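You operate a simulated robot arm through the tools that you are given. There is no shell and no other tool.

You are at the controls of a simulated robot arm. One attempt, no reset.

TASK
Fit the dial probe to the wood stove and turn the air down after it reads 40.
Fine: brass plug out on to the log stand, dial probe into the socket and leave it there; once its pointer passes 40 degrees, close the draught slide to LOW. The door stays shut.

It is judged by the outcome, as a careful person would: the job done as asked, and still so three seconds after it is handed in. It fails if anything else is knocked over, pushed out of place, dropped, spilled or broken.

THE ROBOT
A 6-joint arm with a two-finger gripper, fixed in place. Base frame: the origin is at the foot of the arm, x ahead of it, y to its left, z up. Readings come in m, degrees, newtons and seconds.
It reaches about 1.298 m from its shoulder. Its first joint turns from -149.0 to 149.0 degrees. Payload 1.57 kg.
The TCP is the grasp point between the finger pads, 0.021 m short of the fingertips. In the tool frame z runs along the fingers and y along their closing line. The gripper opens to 0.07 m. The gripper's body begins 0.05 m behind the TCP.
Orientation is that of the tool frame in the base frame, as a unit quaternion [w, x, y, z]. With the fingers straight down and closing along the base's y, the tool's x points along the base's -x, its y along +y and its z along -z.

THE INTERFACE
- The arm moves only by the tool nudge_tool. Its argument "moves" is a list of rows, each a list of 7 numbers: the shift along the base's x, y, z in m, then the turn, a rotation vector about the base's x, y, z in rad, then the closure in counts, from 0 (fully open) to 255 (shut). In form: [[dx, dy, dz, rx, ry, rz, grip], ...]. A call has 1 to 20 rows; each row shifts and turns the commanded pose from where the row before left it. Each row takes 0.2 s and may step no farther than 0.05 m and 8.6 degrees from the row before; otherwise, or with a gripper value out of range, the whole call is refused. Where a pose cannot be reached the arm comes as near as it can. A force on the tool above 70 N (or 10 N above the force at the start of the call, whichever is more), or a blocked arm, ends the call early, and 0.2 s more pass. Each finger halts on what it meets, pressing with about 30 N; the grip force reading is that of the motor and also rises with nothing between the fingers. The clock runs only during rows and for 0.2 s after the last one: add rows that do not move to give the fingers time. It gives the time, the measured TCP pose, the force on the tool (base axes), the opening and the grip force at its end, in the units of the frame above (readings bear some noise), with the torque about the TCP (base axes, N m) and any sound that the robot's microphone picked up.
- Cameras (640 x 400 px; columns grow to the right, rows downward): "scene" is fixed at [0.2174, 0.6499, 1.2376]; the picture's right is [0.00, -1.00, 0.00], its down [0.14, 0.00, -0.99] and it looks along [0.99, 0.00, 0.14] (base axes); focal length 214 px, centre (320, 200). "wrist" rides on the gripper at [0.079, 0.004, -0.081] in the tool frame; the picture's right is [-0.05, 1.00, 0.00], its down [-0.67, -0.04, -0.74] and it looks along [-0.74, -0.04, 0.67] (tool axes); focal length 256 px, centre (320, 200). There is no depth. A picture from a camera that has moved, and an enlarged one, comes with that camera's place and axes in the base frame and with its lens. The place of the scene camera against the robot may be out by one fixed shift of up to 0.012 m in any direction.
- get_image(camera): a new picture of that camera. It takes no simulated time.
- lift_body(by): slides the trunk up (or, below 0, down) by that many m; the arm rides with it, the base frame stays. It gives what a move gives, with no picture.
- enlarge(camera, box): a new picture of the part [left, top, right, bottom] of that camera's present view, enlarged. It takes no simulated time.
- close_job(): hands the job in; it is judged then, once.

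Nothing tells you positions but the pictures and the camera data. Unless the task says otherwise, let go and move clear before handing in.

The tools are called after "Call:" as a command line: name --pt "numbers of a row" for each row, then --argument value for the rest, lists and objects as JSON in quotes. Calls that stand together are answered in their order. nudge_tool: Moves the arm, as the interface text tells. Its arguments: {"type":"object","properties":{"moves":{"type":"array","items":{"type":"array","items":{"type":"number"}}}},"required":["moves"]} The other tools are called the same way: lift_body (by) slides the trunk up or down; get_image (camera) takes a picture; enlarge (camera, box) takes an enlarged picture of a part of a camera's view; close_job () hands the job in.

At the start:

```text
time: 0.0
tcp_pos: [0.3955, 0.6445, 1.1356]
ee_rot: [0.0, 0.0, 1.0, 0.0]
contact_force: [-0.4, 0.0, 0.0]
torque: [-0.03, 0.01, 0.0]
grip_width: 0.0701
grip_force: 0.0
trunk travel left (down, up): [-0.817, 0.153]
```

scene: 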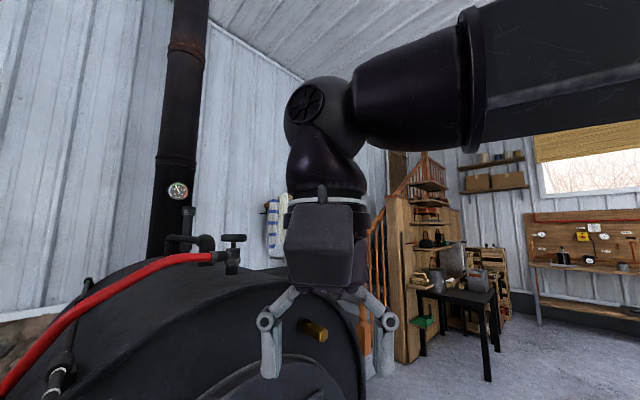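
wrist: 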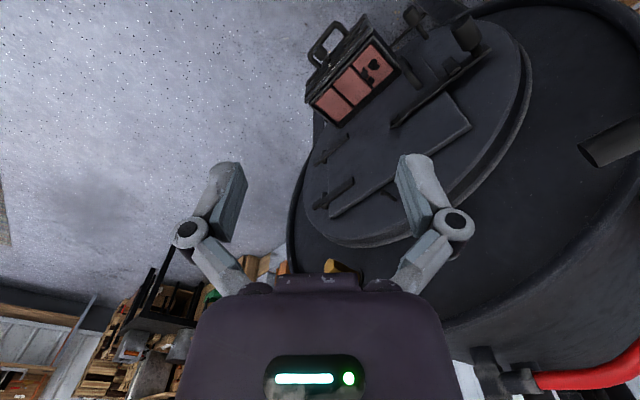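

I see a large black stove body ahead-left with a brass plug near its end wall, a bench and a stair beyond, and the arm blocking much of the scene view. I'll take closer looks before moving anything.

Call:
enlarge --camera "scene" --box '[200, 260, 440, 400]'

Call:
enlarge --camera "scene" --box '[360, 140, 540, 390]'

Call:
enlarge --camera "wrist" --box '[280, 0, 560, 260]'

Call:
enlarge --camera "wrist" --box '[0, 180, 400, 400]'

Call:
enlarge --camera "scene" --box '[140, 160, 300, 280]'

```text
2.67 times, centred on (320, 330) of scene
camera zoom: at [0.2174, 0.6499, 1.2376], right [0.0, -1.0, 0.0], down [0.14, 0.0, -0.99], along [0.99, 0.0, 0.14], focal length 572 px, centre (320, -147)
```

zoom: 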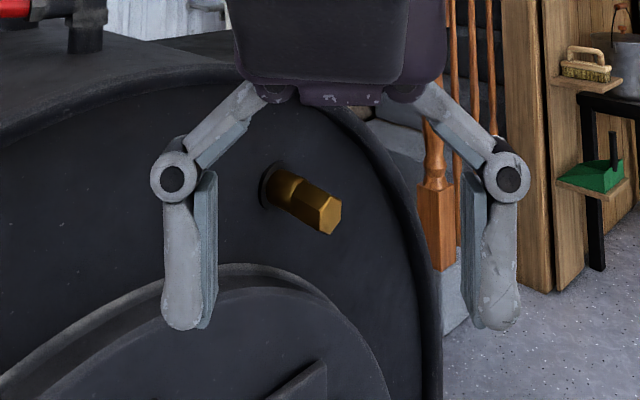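

```text
1.60 times, centred on (450, 265) of scene
camera zoom: at [0.2174, 0.6499, 1.2376], right [0.0, -1.0, 0.0], down [0.14, 0.0, -0.99], along [0.99, 0.0, 0.14], focal length 343 px, centre (112, 96)
```

zoom: 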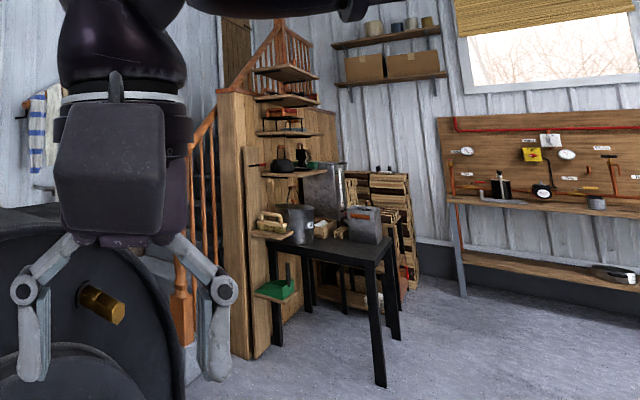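

```text
1.54 times, centred on (420, 130) of wrist
camera zoom: at [0.3155, 0.6489, 1.2159], right [0.05, 1.0, 0.0], down [0.67, -0.04, 0.74], along [0.74, -0.04, -0.67], focal length 394 px, centre (166, 308)
```

zoom: 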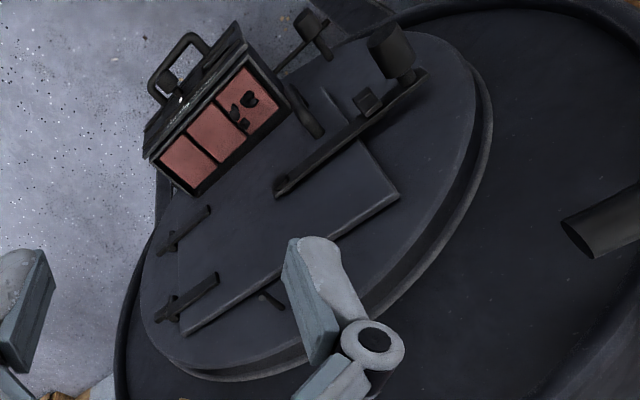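

```text
1.60 times, centred on (200, 290) of wrist
camera zoom: at [0.3155, 0.6489, 1.2159], right [0.05, 1.0, 0.0], down [0.67, -0.04, 0.74], along [0.74, -0.04, -0.67], focal length 410 px, centre (512, 56)
```

zoom: 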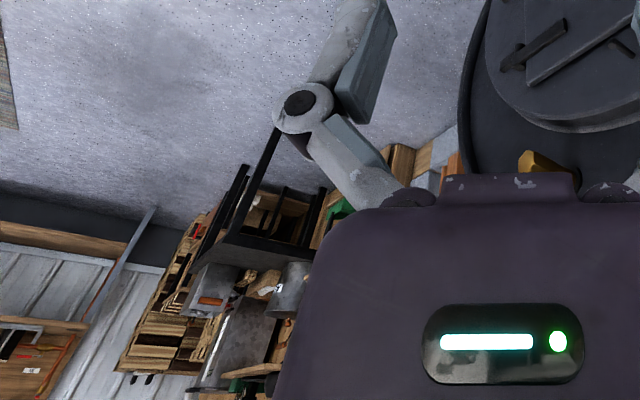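

```text
3.33 times, centred on (220, 220) of scene
camera zoom: at [0.2174, 0.6499, 1.2376], right [0.0, -1.0, 0.0], down [0.14, 0.0, -0.99], along [0.99, 0.0, 0.14], focal length 715 px, centre (653, 133)
```

zoom: 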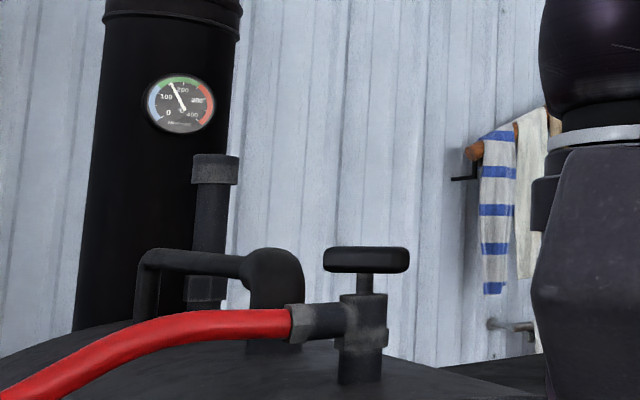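

The stove's end face (door, brass plug above it) looks toward the arm, slightly to the right; the arm hides part of the scene. I'll back the arm off to the right (−y) to clear the view and then look again.

Call:
nudge_tool --pt "-0.01 -0.05 0 0 0 0 0" --pt "-0.01 -0.05 0 0 0 0 0" --pt "-0.01 -0.05 0 0 0 0 0" --pt "0 -0.05 0 0 0 0 0" --pt "0 -0.05 0 0 0 0 0" --pt "0 -0.05 0 0 0 0 0" --pt "0 -0.05 0 0 0 0 0"

Call:
get_image --camera "scene"

Call:
get_image --camera "wrist"

```text
refused: row 1 steps farther than a row can; nothing moved
```

```text
taken
```

scene: 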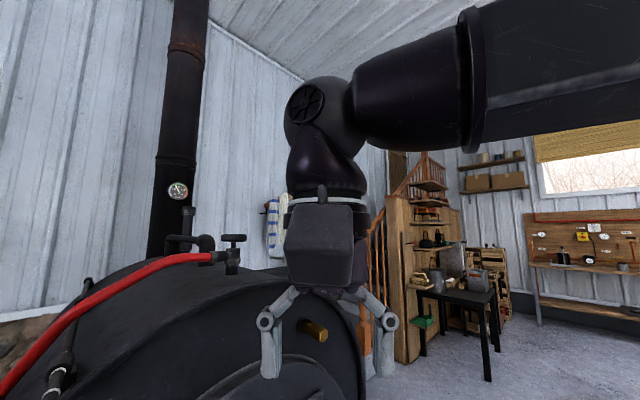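

```text
taken
camera wrist: at [0.3155, 0.6489, 1.2159], right [0.05, 1.0, 0.0], down [0.67, -0.04, 0.74], along [0.74, -0.04, -0.67], focal length 256 px, centre (320, 200)
```

wrist: 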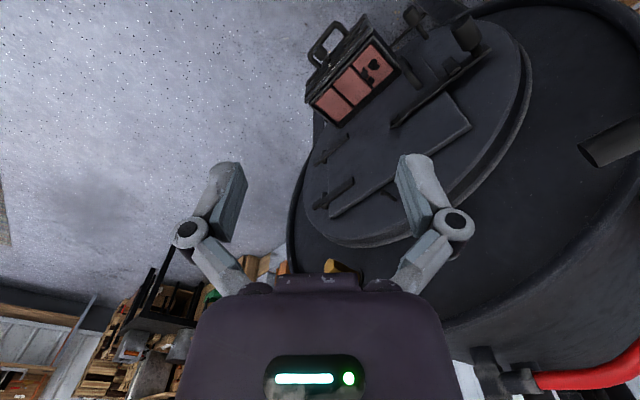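

The move was refused as one row stepped slightly over 0.05 m; nothing has changed. I'll repeat the retreat with smaller steps, moving right (−y) away from the stove face.

Call:
nudge_tool --pt "-0.01 -0.045 0 0 0 0 0" --pt "-0.01 -0.045 0 0 0 0 0" --pt "-0.01 -0.045 0 0 0 0 0" --pt "0 -0.048 0 0 0 0 0" --pt "0 -0.048 0 0 0 0 0" --pt "0 -0.048 0 0 0 0 0" --pt "0 -0.048 0 0 0 0 0"

Call:
get_image --camera "scene"

Call:
get_image --camera "wrist"

```text
time: 1.6
tcp_pos: [0.3954, 0.3442, 1.1362]
ee_rot: [-0.002, 0.0, 1.0, 0.001]
contact_force: [0.0, 0.2, 0.3]
torque: [0.02, 0.0, 0.01]
grip_width: 0.0699
grip_force: 0.0
out of reach, approached as far as the arm can: row 6, 7
trunk travel left (down, up): [-0.817, 0.153]
```

```text
taken
```

scene: 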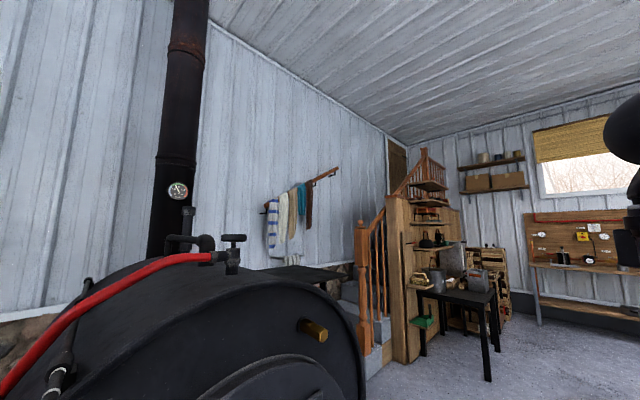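

```text
taken
camera wrist: at [0.3156, 0.3484, 1.216], right [0.05, 1.0, 0.0], down [0.67, -0.03, 0.74], along [0.74, -0.04, -0.67], focal length 256 px, centre (320, 200)
```

wrist: 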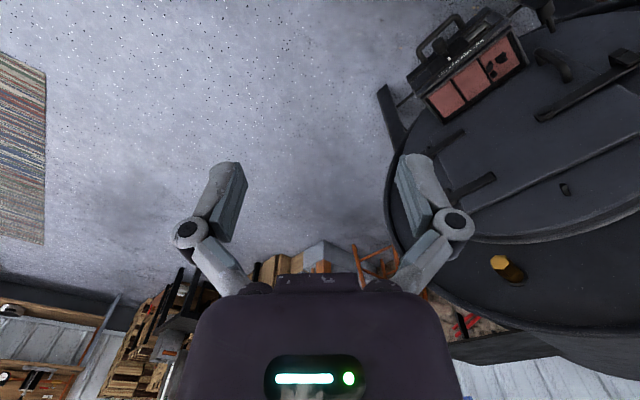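

With the arm clear, I triangulate the plug's hex end near (0.73, 0.64, 1.00). Next I'll zoom in on the stove face, the table and the workbench to find the dial probe, log stand and draught slide.

Call:
enlarge --camera "wrist" --box '[370, 0, 640, 170]'

Call:
enlarge --camera "wrist" --box '[370, 150, 640, 360]'

Call:
enlarge --camera "scene" --box '[380, 220, 520, 340]'

Call:
enlarge --camera "scene" --box '[500, 180, 640, 300]'

Call:
enlarge --camera "scene" --box '[240, 280, 400, 400]'

Call:
enlarge --camera "scene" --box '[0, 220, 240, 400]'

```text
2.35 times, centred on (505, 85) of wrist
camera zoom: at [0.3156, 0.3484, 1.216], right [0.05, 1.0, 0.0], down [0.67, -0.03, 0.74], along [0.74, -0.04, -0.67], focal length 602 px, centre (-115, 471)
```

zoom: 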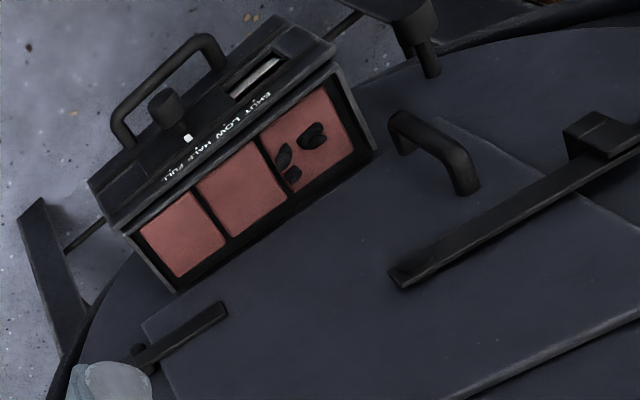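

```text
1.90 times, centred on (505, 255) of wrist
camera zoom: at [0.3156, 0.3484, 1.216], right [0.05, 1.0, 0.0], down [0.67, -0.03, 0.74], along [0.74, -0.04, -0.67], focal length 488 px, centre (-32, 95)
```

zoom: 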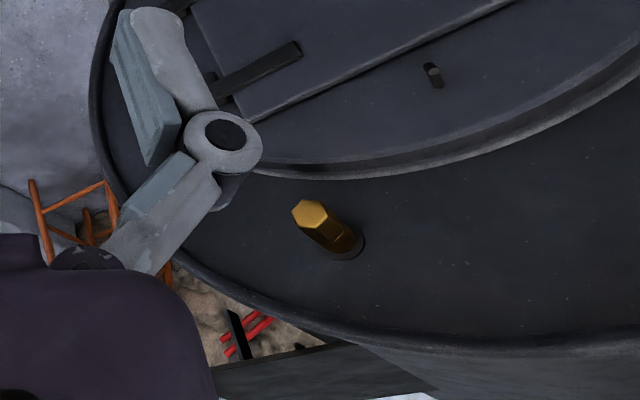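

```text
3.33 times, centred on (450, 280) of scene
camera zoom: at [0.2174, 0.6499, 1.2376], right [0.0, -1.0, 0.0], down [0.14, 0.0, -0.99], along [0.99, 0.0, 0.14], focal length 715 px, centre (-113, -67)
```

zoom: 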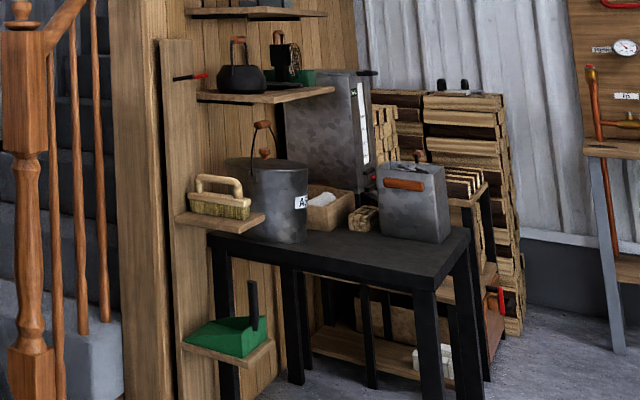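

```text
3.33 times, centred on (570, 240) of scene
camera zoom: at [0.2174, 0.6499, 1.2376], right [0.0, -1.0, 0.0], down [0.14, 0.0, -0.99], along [0.99, 0.0, 0.14], focal length 715 px, centre (-513, 67)
```

zoom: 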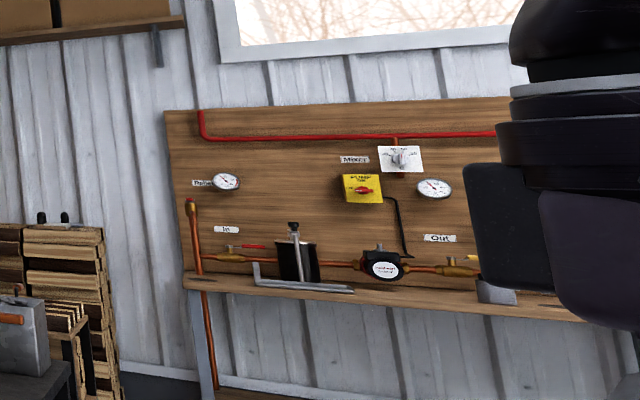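

```text
3.33 times, centred on (320, 340) of scene
camera zoom: at [0.2174, 0.6499, 1.2376], right [0.0, -1.0, 0.0], down [0.14, 0.0, -0.99], along [0.99, 0.0, 0.14], focal length 715 px, centre (320, -267)
```

zoom: 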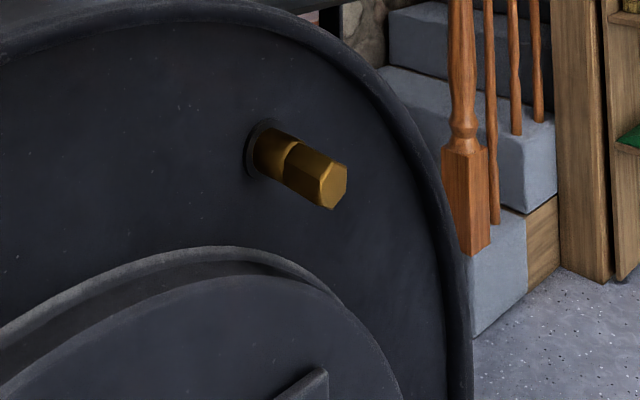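

```text
2.22 times, centred on (120, 310) of scene
camera zoom: at [0.2174, 0.6499, 1.2376], right [0.0, -1.0, 0.0], down [0.14, 0.0, -0.99], along [0.99, 0.0, 0.14], focal length 477 px, centre (764, -44)
```

zoom: 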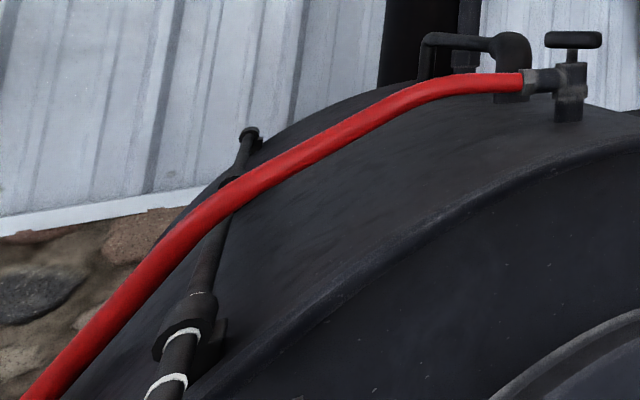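

The pink-panelled box below the door is the draught box, labelled SHUT / LOW / HALF / FULL, with a knob on a rail. I can't see the log stand or dial probe yet, so I'll yaw the wrist to look to the right.

Call:
nudge_tool --pt "0.0 0.02 0.0 0 0 -0.149 0" --pt "0 0.02 0 0 0 -0.149 0" --pt "0 0 0 0 0 -0.149 0" --pt "0 0 0 0 0 -0.149 0" --pt "0 0 0 0 0 -0.149 0" --pt "0 0 0 0 0 -0.149 0" --pt "0 0 0 0 0 -0.149 0" --pt "0 0 0 0 0 -0.149 0" --pt "0 0 0 0 0 -0.149 0" --pt "0 0 0 0 0 -0.149 0"

Call:
get_image --camera "wrist"

Call:
get_image --camera "scene"

```text
time: 3.8
tcp_pos: [0.3928, 0.3874, 1.1366]
ee_rot: [0.0, 0.679, 0.734, -0.001]
contact_force: [0.7, -0.2, -0.5]
torque: [0.01, 0.01, 0.02]
grip_width: 0.07
grip_force: 0.0
trunk travel left (down, up): [-0.817, 0.153]
```

```text
taken
camera wrist: at [0.3913, 0.4663, 1.2159], right [1.0, 0.02, 0.0], down [0.02, -0.67, 0.74], along [0.02, -0.74, -0.67], focal length 256 px, centre (320, 200)
```

wrist: 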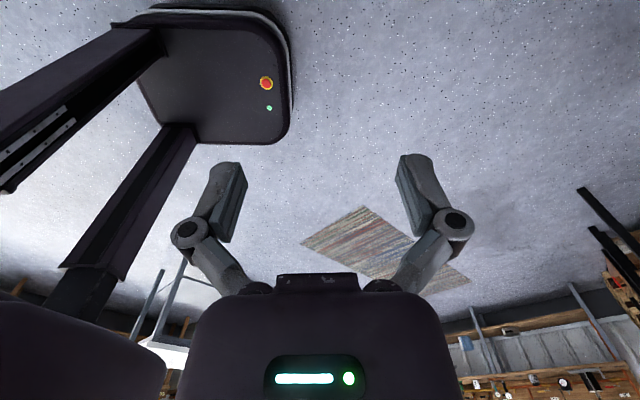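

```text
taken
```

scene: 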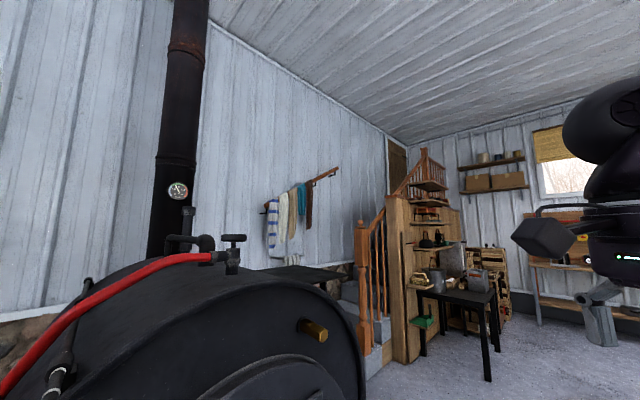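

To the right there is only the robot's own base, a rug and the far bench. The log stand and probe must be to the left or behind the scene camera, so I'll keep turning the wrist to look back (−x) while sliding left along y.

Call:
nudge_tool --pt "0 0.02 0 0 0 -0.149 0" --pt "0 0.02 0 0 0 -0.149 0" --pt "0 0.02 0 0 0 -0.149 0" --pt "0 0.02 0 0 0 -0.149 0" --pt "0 0.02 0 0 0 -0.149 0" --pt "0 0.02 0 0 0 -0.149 0" --pt "0 0.02 0 0 0 -0.149 0" --pt "0 0.02 0 0 0 -0.149 0" --pt "0 0.02 0 0 0 -0.149 0" --pt "0 0.02 0 0 0 -0.149 0"

Call:
get_image --camera "wrist"

Call:
get_image --camera "scene"

```text
time: 6.0
tcp_pos: [0.4289, 0.4514, 1.1363]
ee_rot: [-0.007, 0.877, 0.48, -0.003]
contact_force: [-0.2, 0.1, 0.4]
torque: [0.0, -0.02, 0.01]
grip_width: 0.0701
grip_force: 0.0
out of reach, approached as far as the arm can: row 5, 6, 7, 8, 9, 10
trunk travel left (down, up): [-0.817, 0.153]
```

```text
taken
camera wrist: at [0.4758, 0.5158, 1.2161], right [0.81, -0.58, -0.01], down [-0.38, -0.55, 0.74], along [-0.44, -0.6, -0.67], focal length 256 px, centre (320, 200)
```

wrist: 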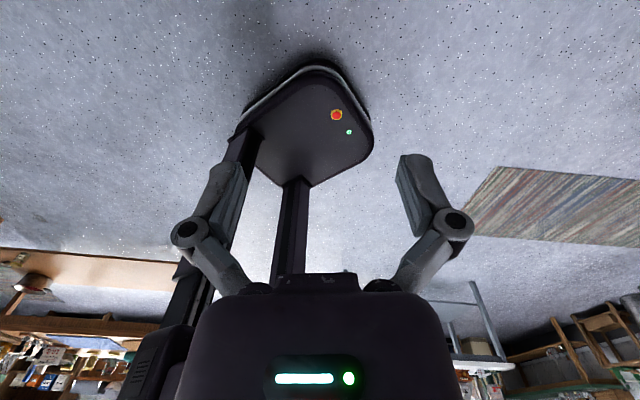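

```text
taken
```

scene: 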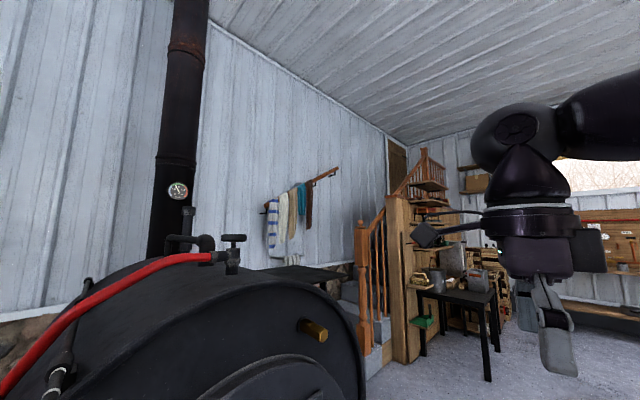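

Behind is just the robot's pedestal and a rug. I'll swing the wrist the other way to look toward +y (left of the stove).

Call:
nudge_tool --pt "0 0 0 0 0 0.149 0" --pt "0 0 0 0 0 0.149 0" --pt "0 0 0 0 0 0.149 0" --pt "0 0 0 0 0 0.149 0" --pt "0 0 0 0 0 0.149 0" --pt "0 0 0 0 0 0.149 0" --pt "0 0 0 0 0 0.149 0" --pt "0 0 0 0 0 0.149 0" --pt "0 0 0 0 0 0.149 0" --pt "0 0 0 0 0 0.149 0" --pt "0 0 0 0 0 0.149 0" --pt "0 0 0 0 0 0.149 0" --pt "0 0 0 0 0 0.149 0" --pt "0 0 0 0 0 0.149 0" --pt "0 0 0 0 0 0.149 0" --pt "0 0 0 0 0 0.149 0" --pt "0 0 0 0 0 0.149 0" --pt "0 0 0 0 0 0.149 0" --pt "0 0 0 0 0 0.149 0" --pt "0 0 0 0 0 0.149 0"

Call:
get_image --camera "wrist"

```text
time: 10.2
tcp_pos: [0.4288, 0.453, 1.1356]
ee_rot: [0.002, -0.409, 0.913, -0.006]
contact_force: [0.6, 0.1, -0.9]
torque: [0.0, 0.0, -0.02]
grip_width: 0.0699
grip_force: 0.0
trunk travel left (down, up): [-0.817, 0.153]
```

```text
taken
camera wrist: at [0.3717, 0.397, 1.2161], right [-0.71, 0.7, -0.01], down [0.46, 0.48, 0.74], along [0.53, 0.52, -0.67], focal length 256 px, centre (320, 200)
```

wrist: 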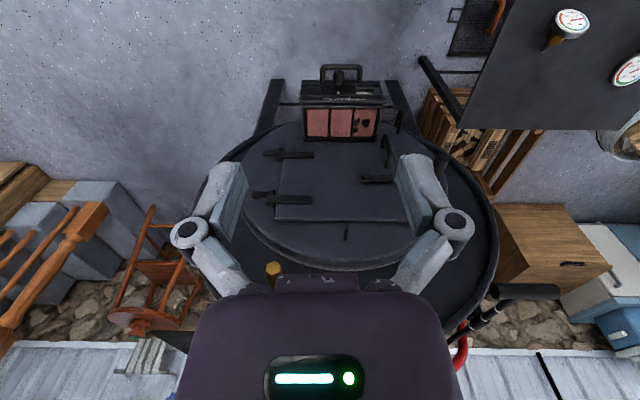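

Now I see the stove squarely: the face normal points about (−0.7, −0.7), with the draught box at the bottom. A dark shelf or table at the right of this picture (left of the stove) carries dial instruments; I'll turn further to see it.

Call:
nudge_tool --pt "0 0 0 0 0 0.149 0" --pt "0 0 0 0 0 0.149 0" --pt "0 0 0 0 0 0.149 0" --pt "0 0 0 0 0 0.149 0" --pt "0 0 0 0 0 0.149 0" --pt "0 0 0 0 0 0.149 0"

Call:
get_image --camera "wrist"

Call:
enlarge --camera "wrist" --box '[330, 0, 640, 200]'

Call:
get_image --camera "scene"

```text
time: 11.6
tcp_pos: [0.4303, 0.4529, 1.1367]
ee_rot: [-0.005, 0.763, -0.646, 0.006]
contact_force: [-1.0, -0.2, 0.4]
torque: [0.03, 0.02, 0.0]
grip_width: 0.0699
grip_force: 0.1
trunk travel left (down, up): [-0.817, 0.153]
```

```text
taken
camera wrist: at [0.4368, 0.3735, 1.2161], right [-0.99, -0.11, -0.01], down [-0.09, 0.66, 0.74], along [-0.07, 0.74, -0.67], focal length 256 px, centre (320, 200)
```

wrist: 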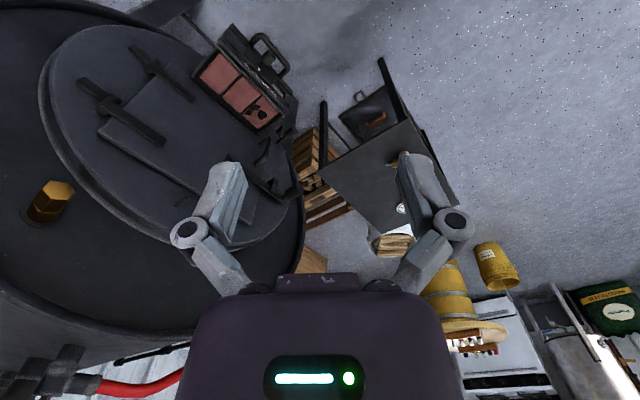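

```text
2.00 times, centred on (485, 100) of wrist
camera zoom: at [0.4368, 0.3735, 1.2161], right [-0.99, -0.11, -0.01], down [-0.09, 0.66, 0.74], along [-0.07, 0.74, -0.67], focal length 512 px, centre (-10, 400)
```

zoom: 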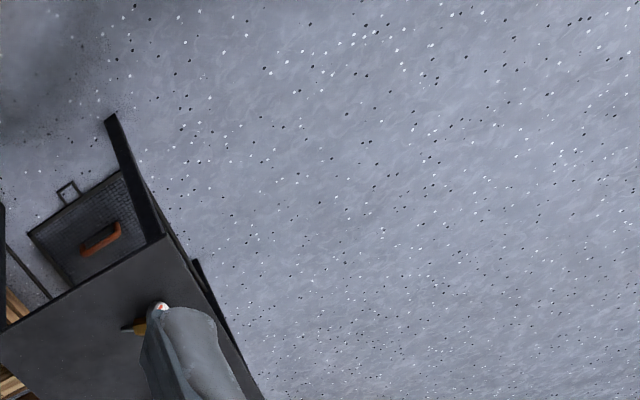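

```text
taken
```

scene: 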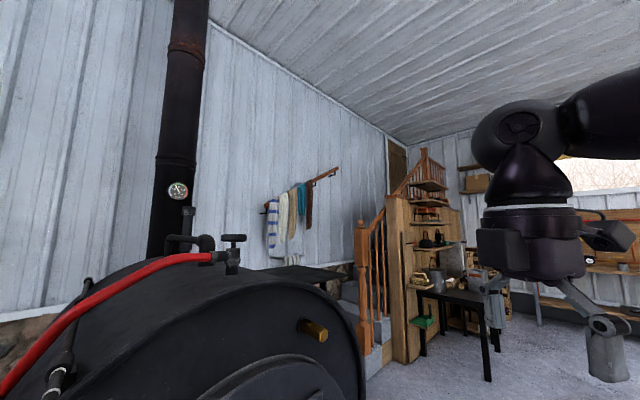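

The dark steel stand with logs beneath it (left of the stove, top about z≈0.5) carries two dial instruments; one sits near (0.10, 0.88, 0.53). I'll turn further to get it between the fingers in the picture.

Call:
nudge_tool --pt "0 0 0 0 0 0.149 0" --pt "0 0 0 0 0 0.149 0" --pt "0 0 0 0 0 0.149 0" --pt "0 0 0 0 0 0.1 0"

Call:
get_image --camera "wrist"

Call:
enlarge --camera "wrist" --box '[200, 40, 440, 290]'

```text
time: 12.6
tcp_pos: [0.4301, 0.4521, 1.1368]
ee_rot: [-0.006, 0.909, -0.417, 0.004]
contact_force: [0.2, 0.3, 0.8]
torque: [-0.01, -0.02, 0.01]
grip_width: 0.0698
grip_force: 0.1
trunk travel left (down, up): [-0.817, 0.153]
```

```text
taken
camera wrist: at [0.4769, 0.3894, 1.2161], right [-0.79, -0.61, -0.01], down [-0.42, 0.52, 0.74], along [-0.45, 0.59, -0.67], focal length 256 px, centre (320, 200)
```

wrist: 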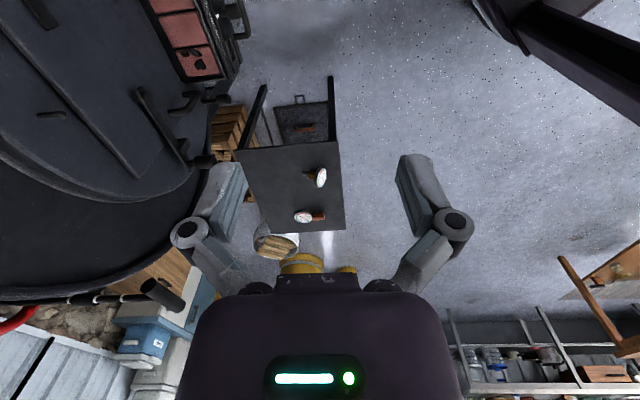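

```text
1.60 times, centred on (320, 165) of wrist
camera zoom: at [0.4769, 0.3894, 1.2161], right [-0.79, -0.61, -0.01], down [-0.42, 0.52, 0.74], along [-0.45, 0.59, -0.67], focal length 410 px, centre (320, 256)
```

zoom: 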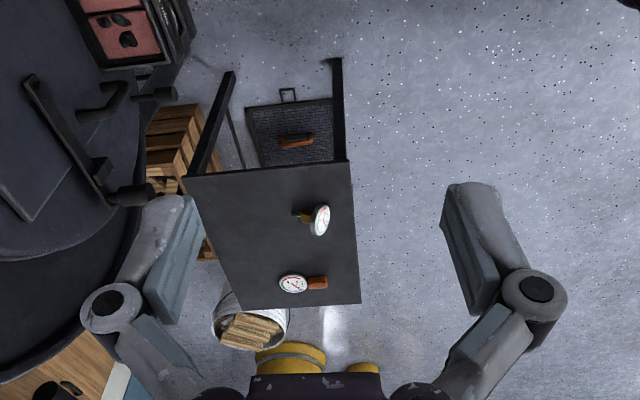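

Two dial instruments are on the log stand, one with a brass fitting and one with a brown/copper one. I'll zoom in to tell which is the dial probe that fits the socket.

Call:
enlarge --camera "wrist" --box '[270, 150, 350, 240]'

Call:
enlarge --camera "wrist" --box '[130, 0, 290, 120]'

```text
4.44 times, centred on (310, 195) of wrist
camera zoom: at [0.4769, 0.3894, 1.2161], right [-0.79, -0.61, -0.01], down [-0.42, 0.52, 0.74], along [-0.45, 0.59, -0.67], focal length 1138 px, centre (364, 222)
```

zoom: 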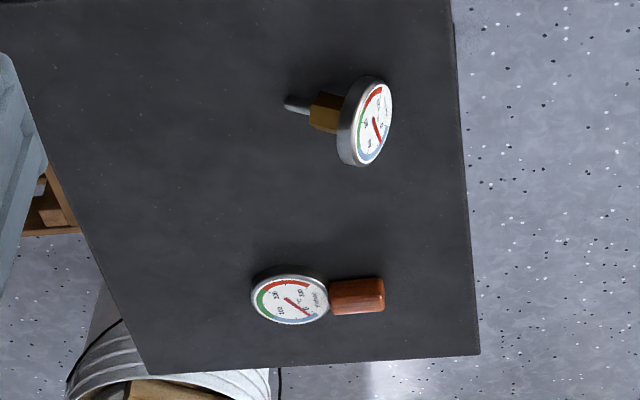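

```text
3.33 times, centred on (210, 60) of wrist
camera zoom: at [0.4769, 0.3894, 1.2161], right [-0.79, -0.61, -0.01], down [-0.42, 0.52, 0.74], along [-0.45, 0.59, -0.67], focal length 853 px, centre (687, 667)
```

zoom: 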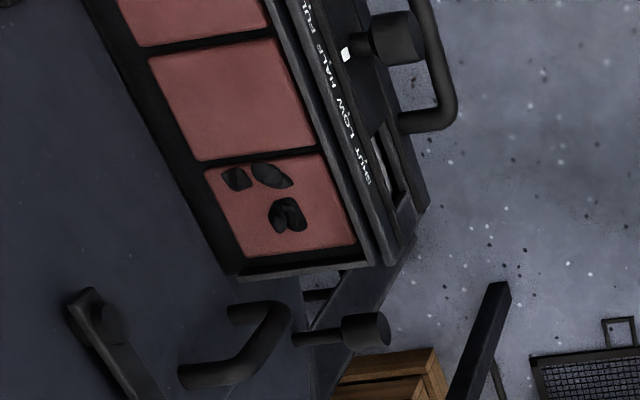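

The instrument with the brass hex and steel stem is the dial probe; the other is a flat dial on a wooden handle, which I'll leave alone. The stand is about 0.35×0.5 m at z≈0.5, turned 45° like the stove. I'll lower the trunk in free space and take a closer look.

Call:
lift_body --by -0.35

Call:
get_image --camera "wrist"

Call:
get_image --camera "scene"

```text
time: 16.0
tcp_pos: [0.4292, 0.4545, 0.7874]
ee_rot: [-0.006, 0.909, -0.417, 0.004]
contact_force: [0.4, -0.4, 0.0]
torque: [-0.01, 0.0, 0.0]
grip_width: 0.0699
grip_force: 0.1
trunk travel left (down, up): [-0.467, 0.503]
```

```text
taken
camera wrist: at [0.4768, 0.3893, 0.8661], right [-0.79, -0.61, -0.01], down [-0.42, 0.52, 0.74], along [-0.45, 0.59, -0.67], focal length 256 px, centre (320, 200)
```

wrist: 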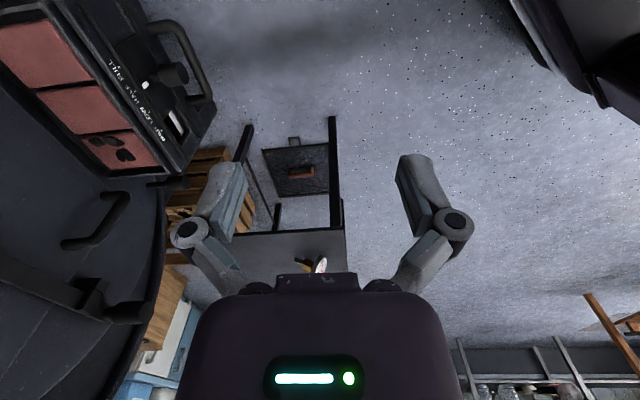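

```text
taken
```

scene: 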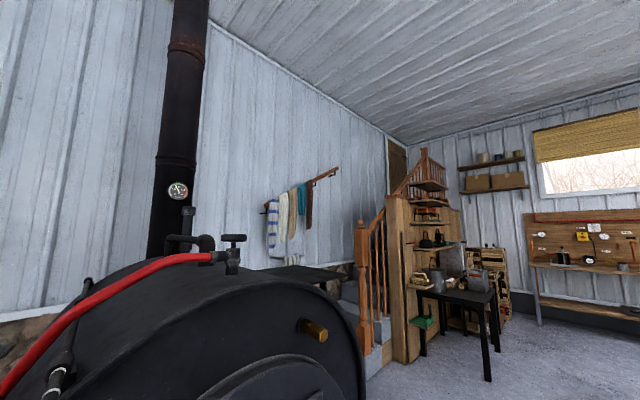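

The trunk is down and I get a closer view of the draught box. I'll zoom on its scale, then move the arm left toward the log stand for a close look at the probe.

Call:
enlarge --camera "wrist" --box '[0, 0, 240, 190]'

Call:
nudge_tool --pt "-0.025 0.035 0 0 0 0 0" --pt "-0.025 0.035 0 0 0 0 0" --pt "-0.025 0.035 0 0 0 0 0" --pt "-0.025 0.035 0 0 0 0 0" --pt "-0.025 0.035 0 0 0 0 0" --pt "-0.025 0.035 0 0 0 0 0"

Call:
get_image --camera "wrist"

Call:
enlarge --camera "wrist" --box '[220, 120, 420, 280]'

```text
2.11 times, centred on (120, 95) of wrist
camera zoom: at [0.4768, 0.3893, 0.8661], right [-0.79, -0.61, -0.01], down [-0.42, 0.52, 0.74], along [-0.45, 0.59, -0.67], focal length 539 px, centre (741, 421)
```

zoom: 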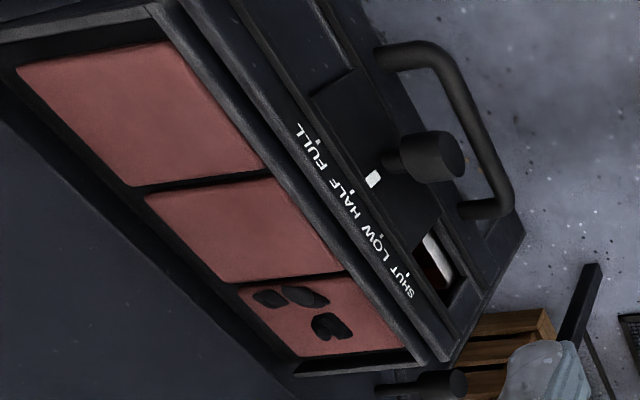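

```text
time: 17.4
tcp_pos: [0.2811, 0.6622, 0.7867]
ee_rot: [-0.006, 0.909, -0.417, 0.003]
contact_force: [0.0, -0.3, -0.4]
torque: [-0.01, -0.02, 0.0]
grip_width: 0.0699
grip_force: 0.1
trunk travel left (down, up): [-0.467, 0.503]
```

```text
taken
camera wrist: at [0.3278, 0.599, 0.866], right [-0.79, -0.61, -0.01], down [-0.42, 0.52, 0.74], along [-0.45, 0.59, -0.67], focal length 256 px, centre (320, 200)
```

wrist: 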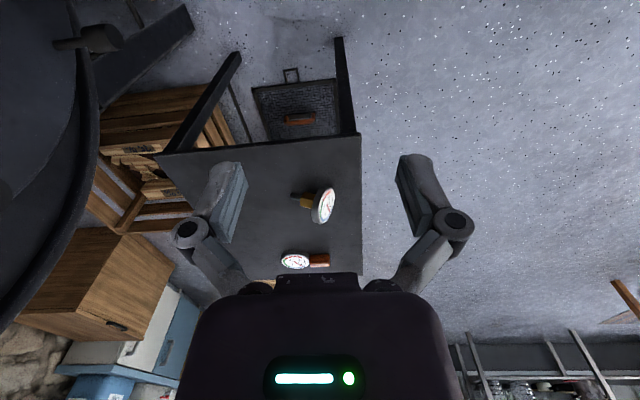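

```text
2.50 times, centred on (320, 200) of wrist
camera zoom: at [0.3278, 0.599, 0.866], right [-0.79, -0.61, -0.01], down [-0.42, 0.52, 0.74], along [-0.45, 0.59, -0.67], focal length 640 px, centre (320, 200)
```

zoom: 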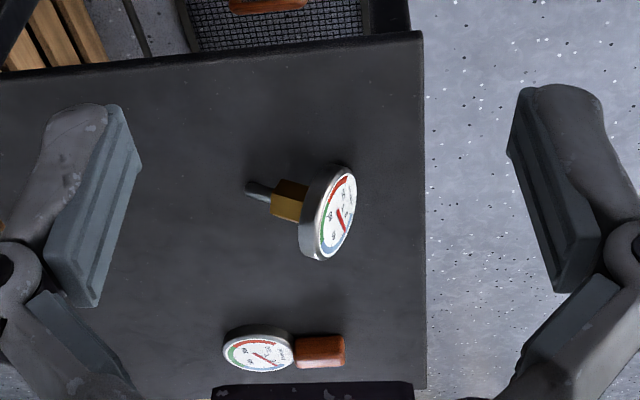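

The slide's white index sits at HALF now, so LOW is one step toward SHUT. The probe rests tilted on the stand with its stem pointing roughly toward the stove side. I'll move the camera nearer for a second viewpoint to get accurate positions.

Call:
nudge_tool --pt "-0.02 0.026 -0.03 0 0 0 0" --pt "-0.02 0.026 -0.03 0 0 0 0" --pt "-0.02 0.026 -0.03 0 0 0 0" --pt "-0.02 0.026 -0.03 0 0 0 0"

Call:
get_image --camera "wrist"

Call:
enlarge --camera "wrist" --box '[220, 120, 420, 280]'

```text
time: 18.4
tcp_pos: [0.2, 0.7671, 0.7851]
ee_rot: [-0.005, 0.909, -0.417, 0.003]
contact_force: [0.6, 0.6, -0.8]
torque: [0.02, -0.01, 0.01]
grip_width: 0.07
grip_force: 0.1
out of reach, approached as far as the arm can: row 1, 2, 3, 4
trunk travel left (down, up): [-0.467, 0.503]
```

```text
taken
camera wrist: at [0.2472, 0.7035, 0.866], right [-0.79, -0.61, -0.01], down [-0.42, 0.52, 0.74], along [-0.45, 0.59, -0.67], focal length 256 px, centre (320, 200)
```

wrist: 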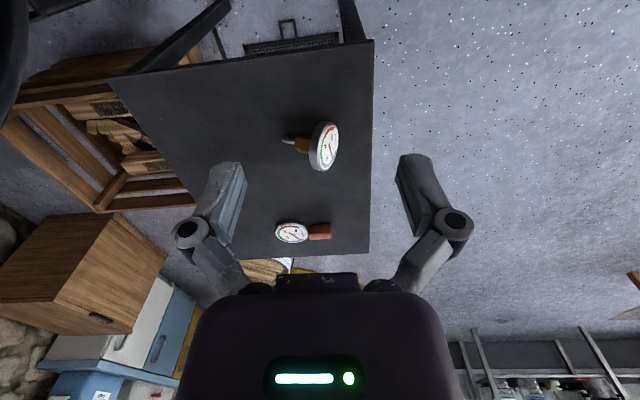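

```text
2.50 times, centred on (320, 200) of wrist
camera zoom: at [0.2472, 0.7035, 0.866], right [-0.79, -0.61, -0.01], down [-0.42, 0.52, 0.74], along [-0.45, 0.59, -0.67], focal length 640 px, centre (320, 200)
```

zoom: 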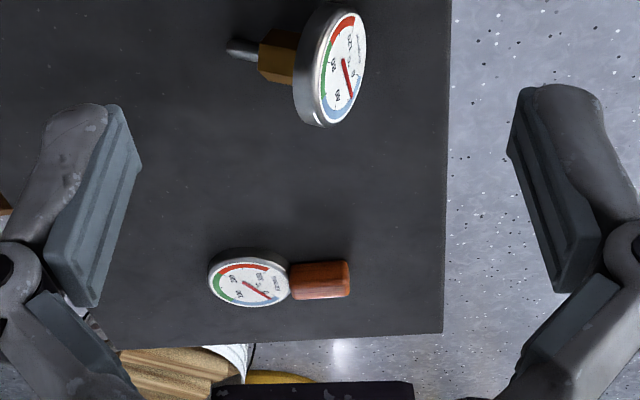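

I place the probe's dial face centre near (0.10, 0.876, 0.558) and stem tip near (0.148, 0.930, 0.518), with its axis at azimuth ~49° tilted ~29° down; the stand top is z≈0.51. The plug has to come out first, so I'll back off, raise the trunk and look at the plug closely.

Call:
nudge_tool --pt "0.03 -0.038 0 0 0 0 0" --pt "0.03 -0.038 0 0 0 0 0" --pt "0.03 -0.038 0 0 0 0 0" --pt "0.03 -0.038 0 0 0 0 0" --pt "0.03 -0.038 0 0 0 0 0" --pt "0.03 -0.038 0 0 0 0 0" --pt "0.03 -0.038 0 0 0 0 0"

Call:
lift_body --by 0.3

```text
time: 20.0
tcp_pos: [0.4088, 0.5024, 0.7861]
ee_rot: [-0.006, 0.909, -0.417, 0.004]
contact_force: [-0.4, 0.8, 0.3]
torque: [-0.02, 0.04, -0.03]
grip_width: 0.0699
grip_force: 0.1
trunk travel left (down, up): [-0.467, 0.503]
```

```text
time: 23.0
tcp_pos: [0.4087, 0.5013, 1.0856]
ee_rot: [-0.006, 0.909, -0.417, 0.004]
contact_force: [0.1, 1.0, -0.1]
torque: [-0.02, -0.01, -0.02]
grip_width: 0.0701
grip_force: 0.0
trunk travel left (down, up): [-0.767, 0.203]
```

The trunk is up and the arm is well clear of the stove. I'll rotate the hand so the fingers point horizontally into the stove face with the camera above.

Call:
nudge_tool --pt "0 0 0 -0.0043 -0.1149 0.0842 0" --pt "0 0 0 -0.0043 -0.1149 0.0842 0" --pt "0 0 0 -0.0043 -0.1149 0.0842 0" --pt "0 0 0 -0.0043 -0.1149 0.0842 0" --pt "0 0 0 -0.0043 -0.1149 0.0842 0" --pt "0 0 0 -0.0043 -0.1149 0.0842 0" --pt "0 0 0 -0.0043 -0.1149 0.0842 0" --pt "0 0 0 -0.0043 -0.1149 0.0842 0" --pt "0 0 0 -0.0043 -0.1149 0.0842 0" --pt "0 0 0 -0.0043 -0.1149 0.0842 0" --pt "0 0 0 -0.0043 -0.1149 0.0842 0" --pt "0 0 0 -0.0043 -0.1149 0.0842 0" --pt "0 0 0 -0.0043 -0.1149 0.0842 0" --pt "0 0 0 -0.0043 -0.1149 0.0842 0" --pt "0 0 0 -0.0043 -0.1149 0.0842 0"

Call:
get_image --camera "wrist"

Call:
get_image --camera "scene"

```text
time: 26.2
tcp_pos: [0.4341, 0.5495, 1.271]
ee_rot: [-0.275, 0.651, 0.275, 0.652]
contact_force: [-0.6, 0.0, 0.3]
torque: [0.02, 0.0, 0.01]
grip_width: 0.07
grip_force: 0.0
out of reach, approached as far as the arm can: row 2, 3, 4, 5, 6, 7, 8, 9, 10, 11, 12, 13, 14, 15
trunk travel left (down, up): [-0.767, 0.203]
```

```text
taken
camera wrist: at [0.3801, 0.4883, 1.3503], right [0.72, -0.7, -0.05], down [-0.54, -0.51, -0.67], along [0.44, 0.51, -0.74], focal length 256 px, centre (320, 200)
```

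wrist: 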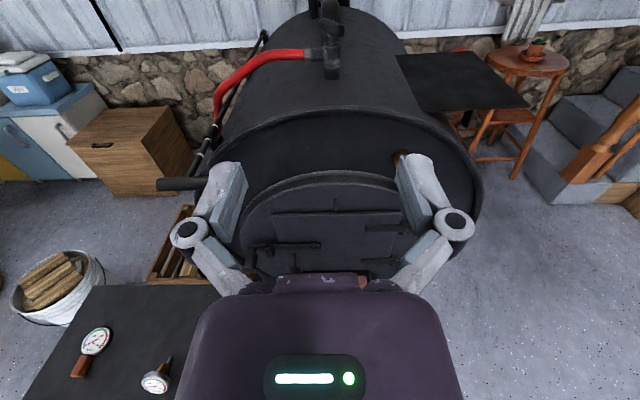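

```text
taken
```

scene: 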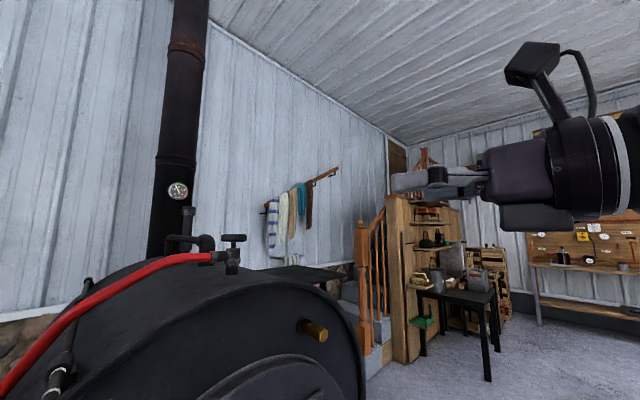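

The hand now points at the stove with an upright camera view. Next I'll lower the trunk and bring the fingers in line with the plug, stopping about 0.15 m short of it for a close look.

Call:
lift_body --by -0.2

Call:
nudge_tool --pt "0.04 0 -0.014 0 0 0 0" --pt "0.04 0 -0.014 0 0 0 0" --pt "0.04 -0.005 -0.014 0 0 0 0" --pt "0.03 -0.005 -0.014 0 0 0 0" --pt "0.03 -0.005 -0.014 0 0 0 0"

Call:
get_image --camera "wrist"

Call:
get_image --camera "scene"

```text
time: 28.4
tcp_pos: [0.4348, 0.5497, 1.0731]
ee_rot: [-0.276, 0.651, 0.275, 0.651]
contact_force: [0.5, -0.5, 0.5]
torque: [0.03, 0.02, -0.01]
grip_width: 0.0699
grip_force: 0.0
trunk travel left (down, up): [-0.567, 0.403]
```

```text
time: 29.6
tcp_pos: [0.6109, 0.5347, 1.0719]
ee_rot: [-0.275, 0.652, 0.275, 0.651]
contact_force: [0.4, -0.6, -0.5]
torque: [0.03, 0.03, 0.04]
grip_width: 0.0699
grip_force: 0.2
out of reach, approached as far as the arm can: row 1, 2, 3, 4, 5
trunk travel left (down, up): [-0.567, 0.403]
```

```text
taken
camera wrist: at [0.5581, 0.4737, 1.15], right [0.71, -0.7, -0.05], down [-0.55, -0.51, -0.67], along [0.44, 0.5, -0.74], focal length 256 px, centre (320, 200)
```

wrist: 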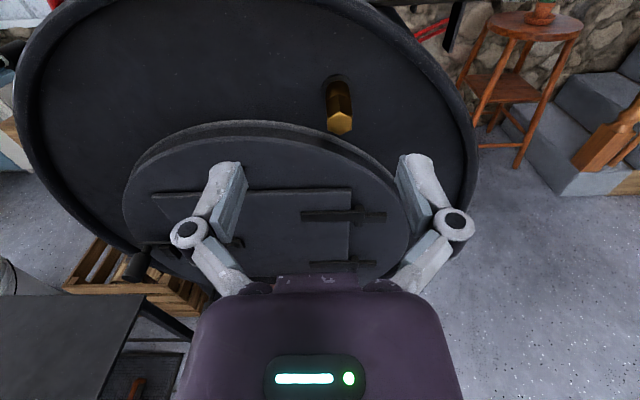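

```text
taken
```

scene: 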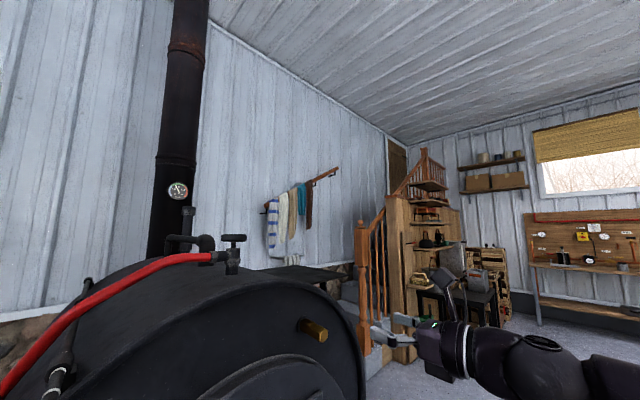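

The arm itself won't go lower at this trunk height, so I'll set height with the trunk. First a zoom on the plug and socket from here.

Call:
enlarge --camera "wrist" --box '[280, 60, 400, 150]'

Call:
lift_body --by -0.073

Call:
get_image --camera "wrist"

Call:
enlarge --camera "wrist" --box '[260, 20, 420, 140]'

```text
4.44 times, centred on (340, 105) of wrist
camera zoom: at [0.5581, 0.4737, 1.15], right [0.71, -0.7, -0.05], down [-0.55, -0.51, -0.67], along [0.44, 0.5, -0.74], focal length 1138 px, centre (231, 622)
```

zoom: 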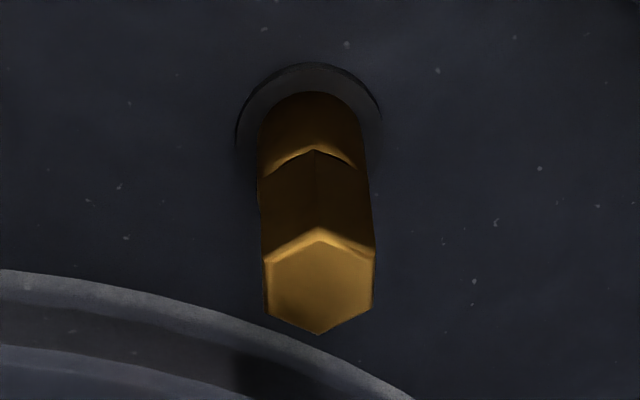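

```text
time: 30.7
tcp_pos: [0.611, 0.535, 0.9985]
ee_rot: [-0.275, 0.652, 0.275, 0.651]
contact_force: [-0.1, -0.6, -0.1]
torque: [0.0, 0.0, 0.01]
grip_width: 0.07
grip_force: 0.0
trunk travel left (down, up): [-0.494, 0.476]
```

```text
taken
camera wrist: at [0.5574, 0.4737, 1.0772], right [0.71, -0.7, -0.05], down [-0.55, -0.51, -0.67], along [0.44, 0.51, -0.74], focal length 256 px, centre (320, 200)
```

wrist: 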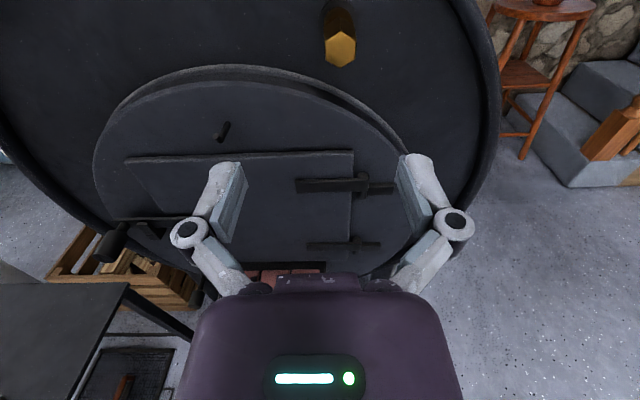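

```text
3.33 times, centred on (340, 80) of wrist
camera zoom: at [0.5574, 0.4737, 1.0772], right [0.71, -0.7, -0.05], down [-0.55, -0.51, -0.67], along [0.44, 0.51, -0.74], focal length 853 px, centre (253, 600)
```

zoom: 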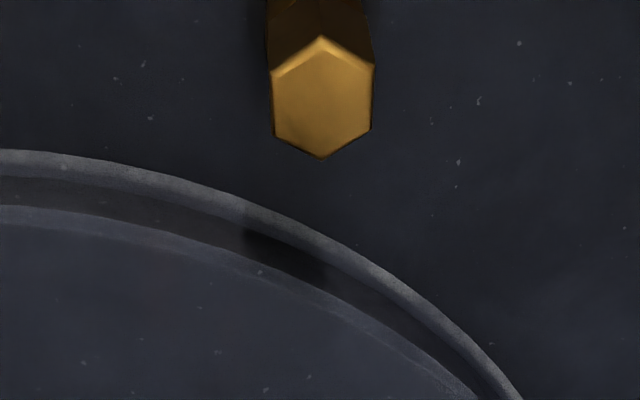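

The hex end's centre comes out at (0.738, 0.638, 1.000), 25 mm across flats with the flats facing left and right, and its axis at azimuth ~45°. I'll line up on that axis and advance to just short of the hex, then check.

Call:
nudge_tool --pt "0.012 -0.012 0.0015 0 0 -0.0135 0" --pt "0.0235 0.0235 0 0 0 0 0" --pt "0.0235 0.0235 0 0 0 0 0" --pt "0.0235 0.0235 0 0 0 0 0" --pt "0.02 0.02 0 0 0 0 0"

Call:
get_image --camera "wrist"

Call:
enlarge --camera "wrist" --box '[240, 80, 400, 200]'

```text
time: 31.9
tcp_pos: [0.7152, 0.6133, 0.9985]
ee_rot: [-0.271, 0.653, 0.27, 0.654]
contact_force: [0.5, 0.3, 0.3]
torque: [0.01, 0.0, -0.02]
grip_width: 0.0701
grip_force: 0.1
trunk travel left (down, up): [-0.494, 0.476]
```

```text
taken
camera wrist: at [0.66, 0.5529, 1.0773], right [0.71, -0.71, -0.05], down [-0.55, -0.5, -0.67], along [0.44, 0.5, -0.74], focal length 256 px, centre (320, 200)
```

wrist: 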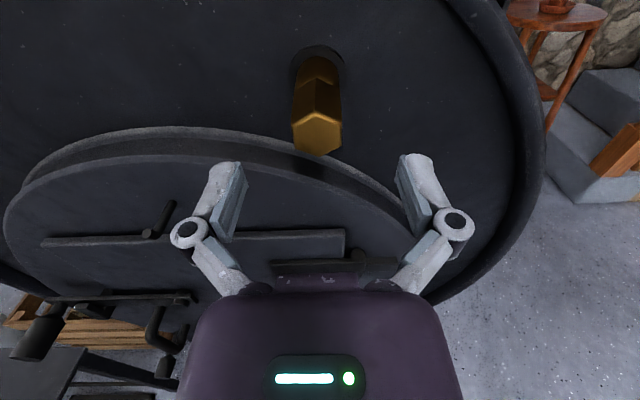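

```text
3.33 times, centred on (320, 140) of wrist
camera zoom: at [0.66, 0.5529, 1.0773], right [0.71, -0.71, -0.05], down [-0.55, -0.5, -0.67], along [0.44, 0.5, -0.74], focal length 853 px, centre (320, 400)
```

zoom: 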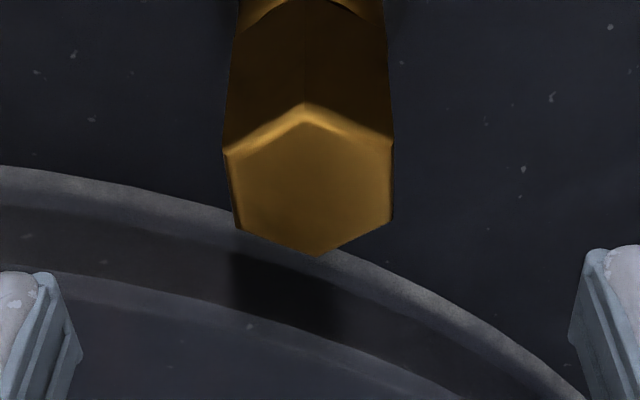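

Alignment is good, the hex being only ~2 mm left of centre. I'll correct that, slide the open fingers over the hex, and close on its side flats.

Call:
nudge_tool --pt "0.0175 0.0203 0.0012 0 0 0 0" --pt "0.019 0.019 0 0 0 0 0" --pt "0 0 0 0 0 0 0"

Call:
enlarge --camera "wrist" --box '[200, 40, 440, 220]'

```text
time: 32.7
tcp_pos: [0.7495, 0.6525, 0.9986]
ee_rot: [-0.27, 0.653, 0.27, 0.654]
contact_force: [0.2, 0.5, -0.7]
torque: [0.0, 0.02, -0.03]
grip_width: 0.0699
grip_force: 0.1
trunk travel left (down, up): [-0.494, 0.476]
```

```text
2.22 times, centred on (320, 130) of wrist
camera zoom: at [0.695, 0.5914, 1.0771], right [0.7, -0.71, -0.05], down [-0.55, -0.5, -0.67], along [0.44, 0.5, -0.74], focal length 569 px, centre (320, 356)
```

zoom: 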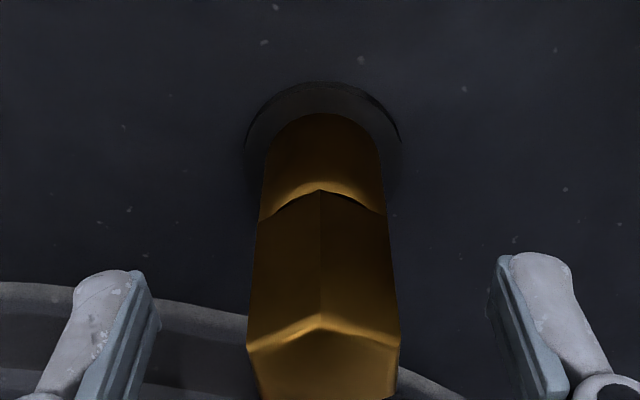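

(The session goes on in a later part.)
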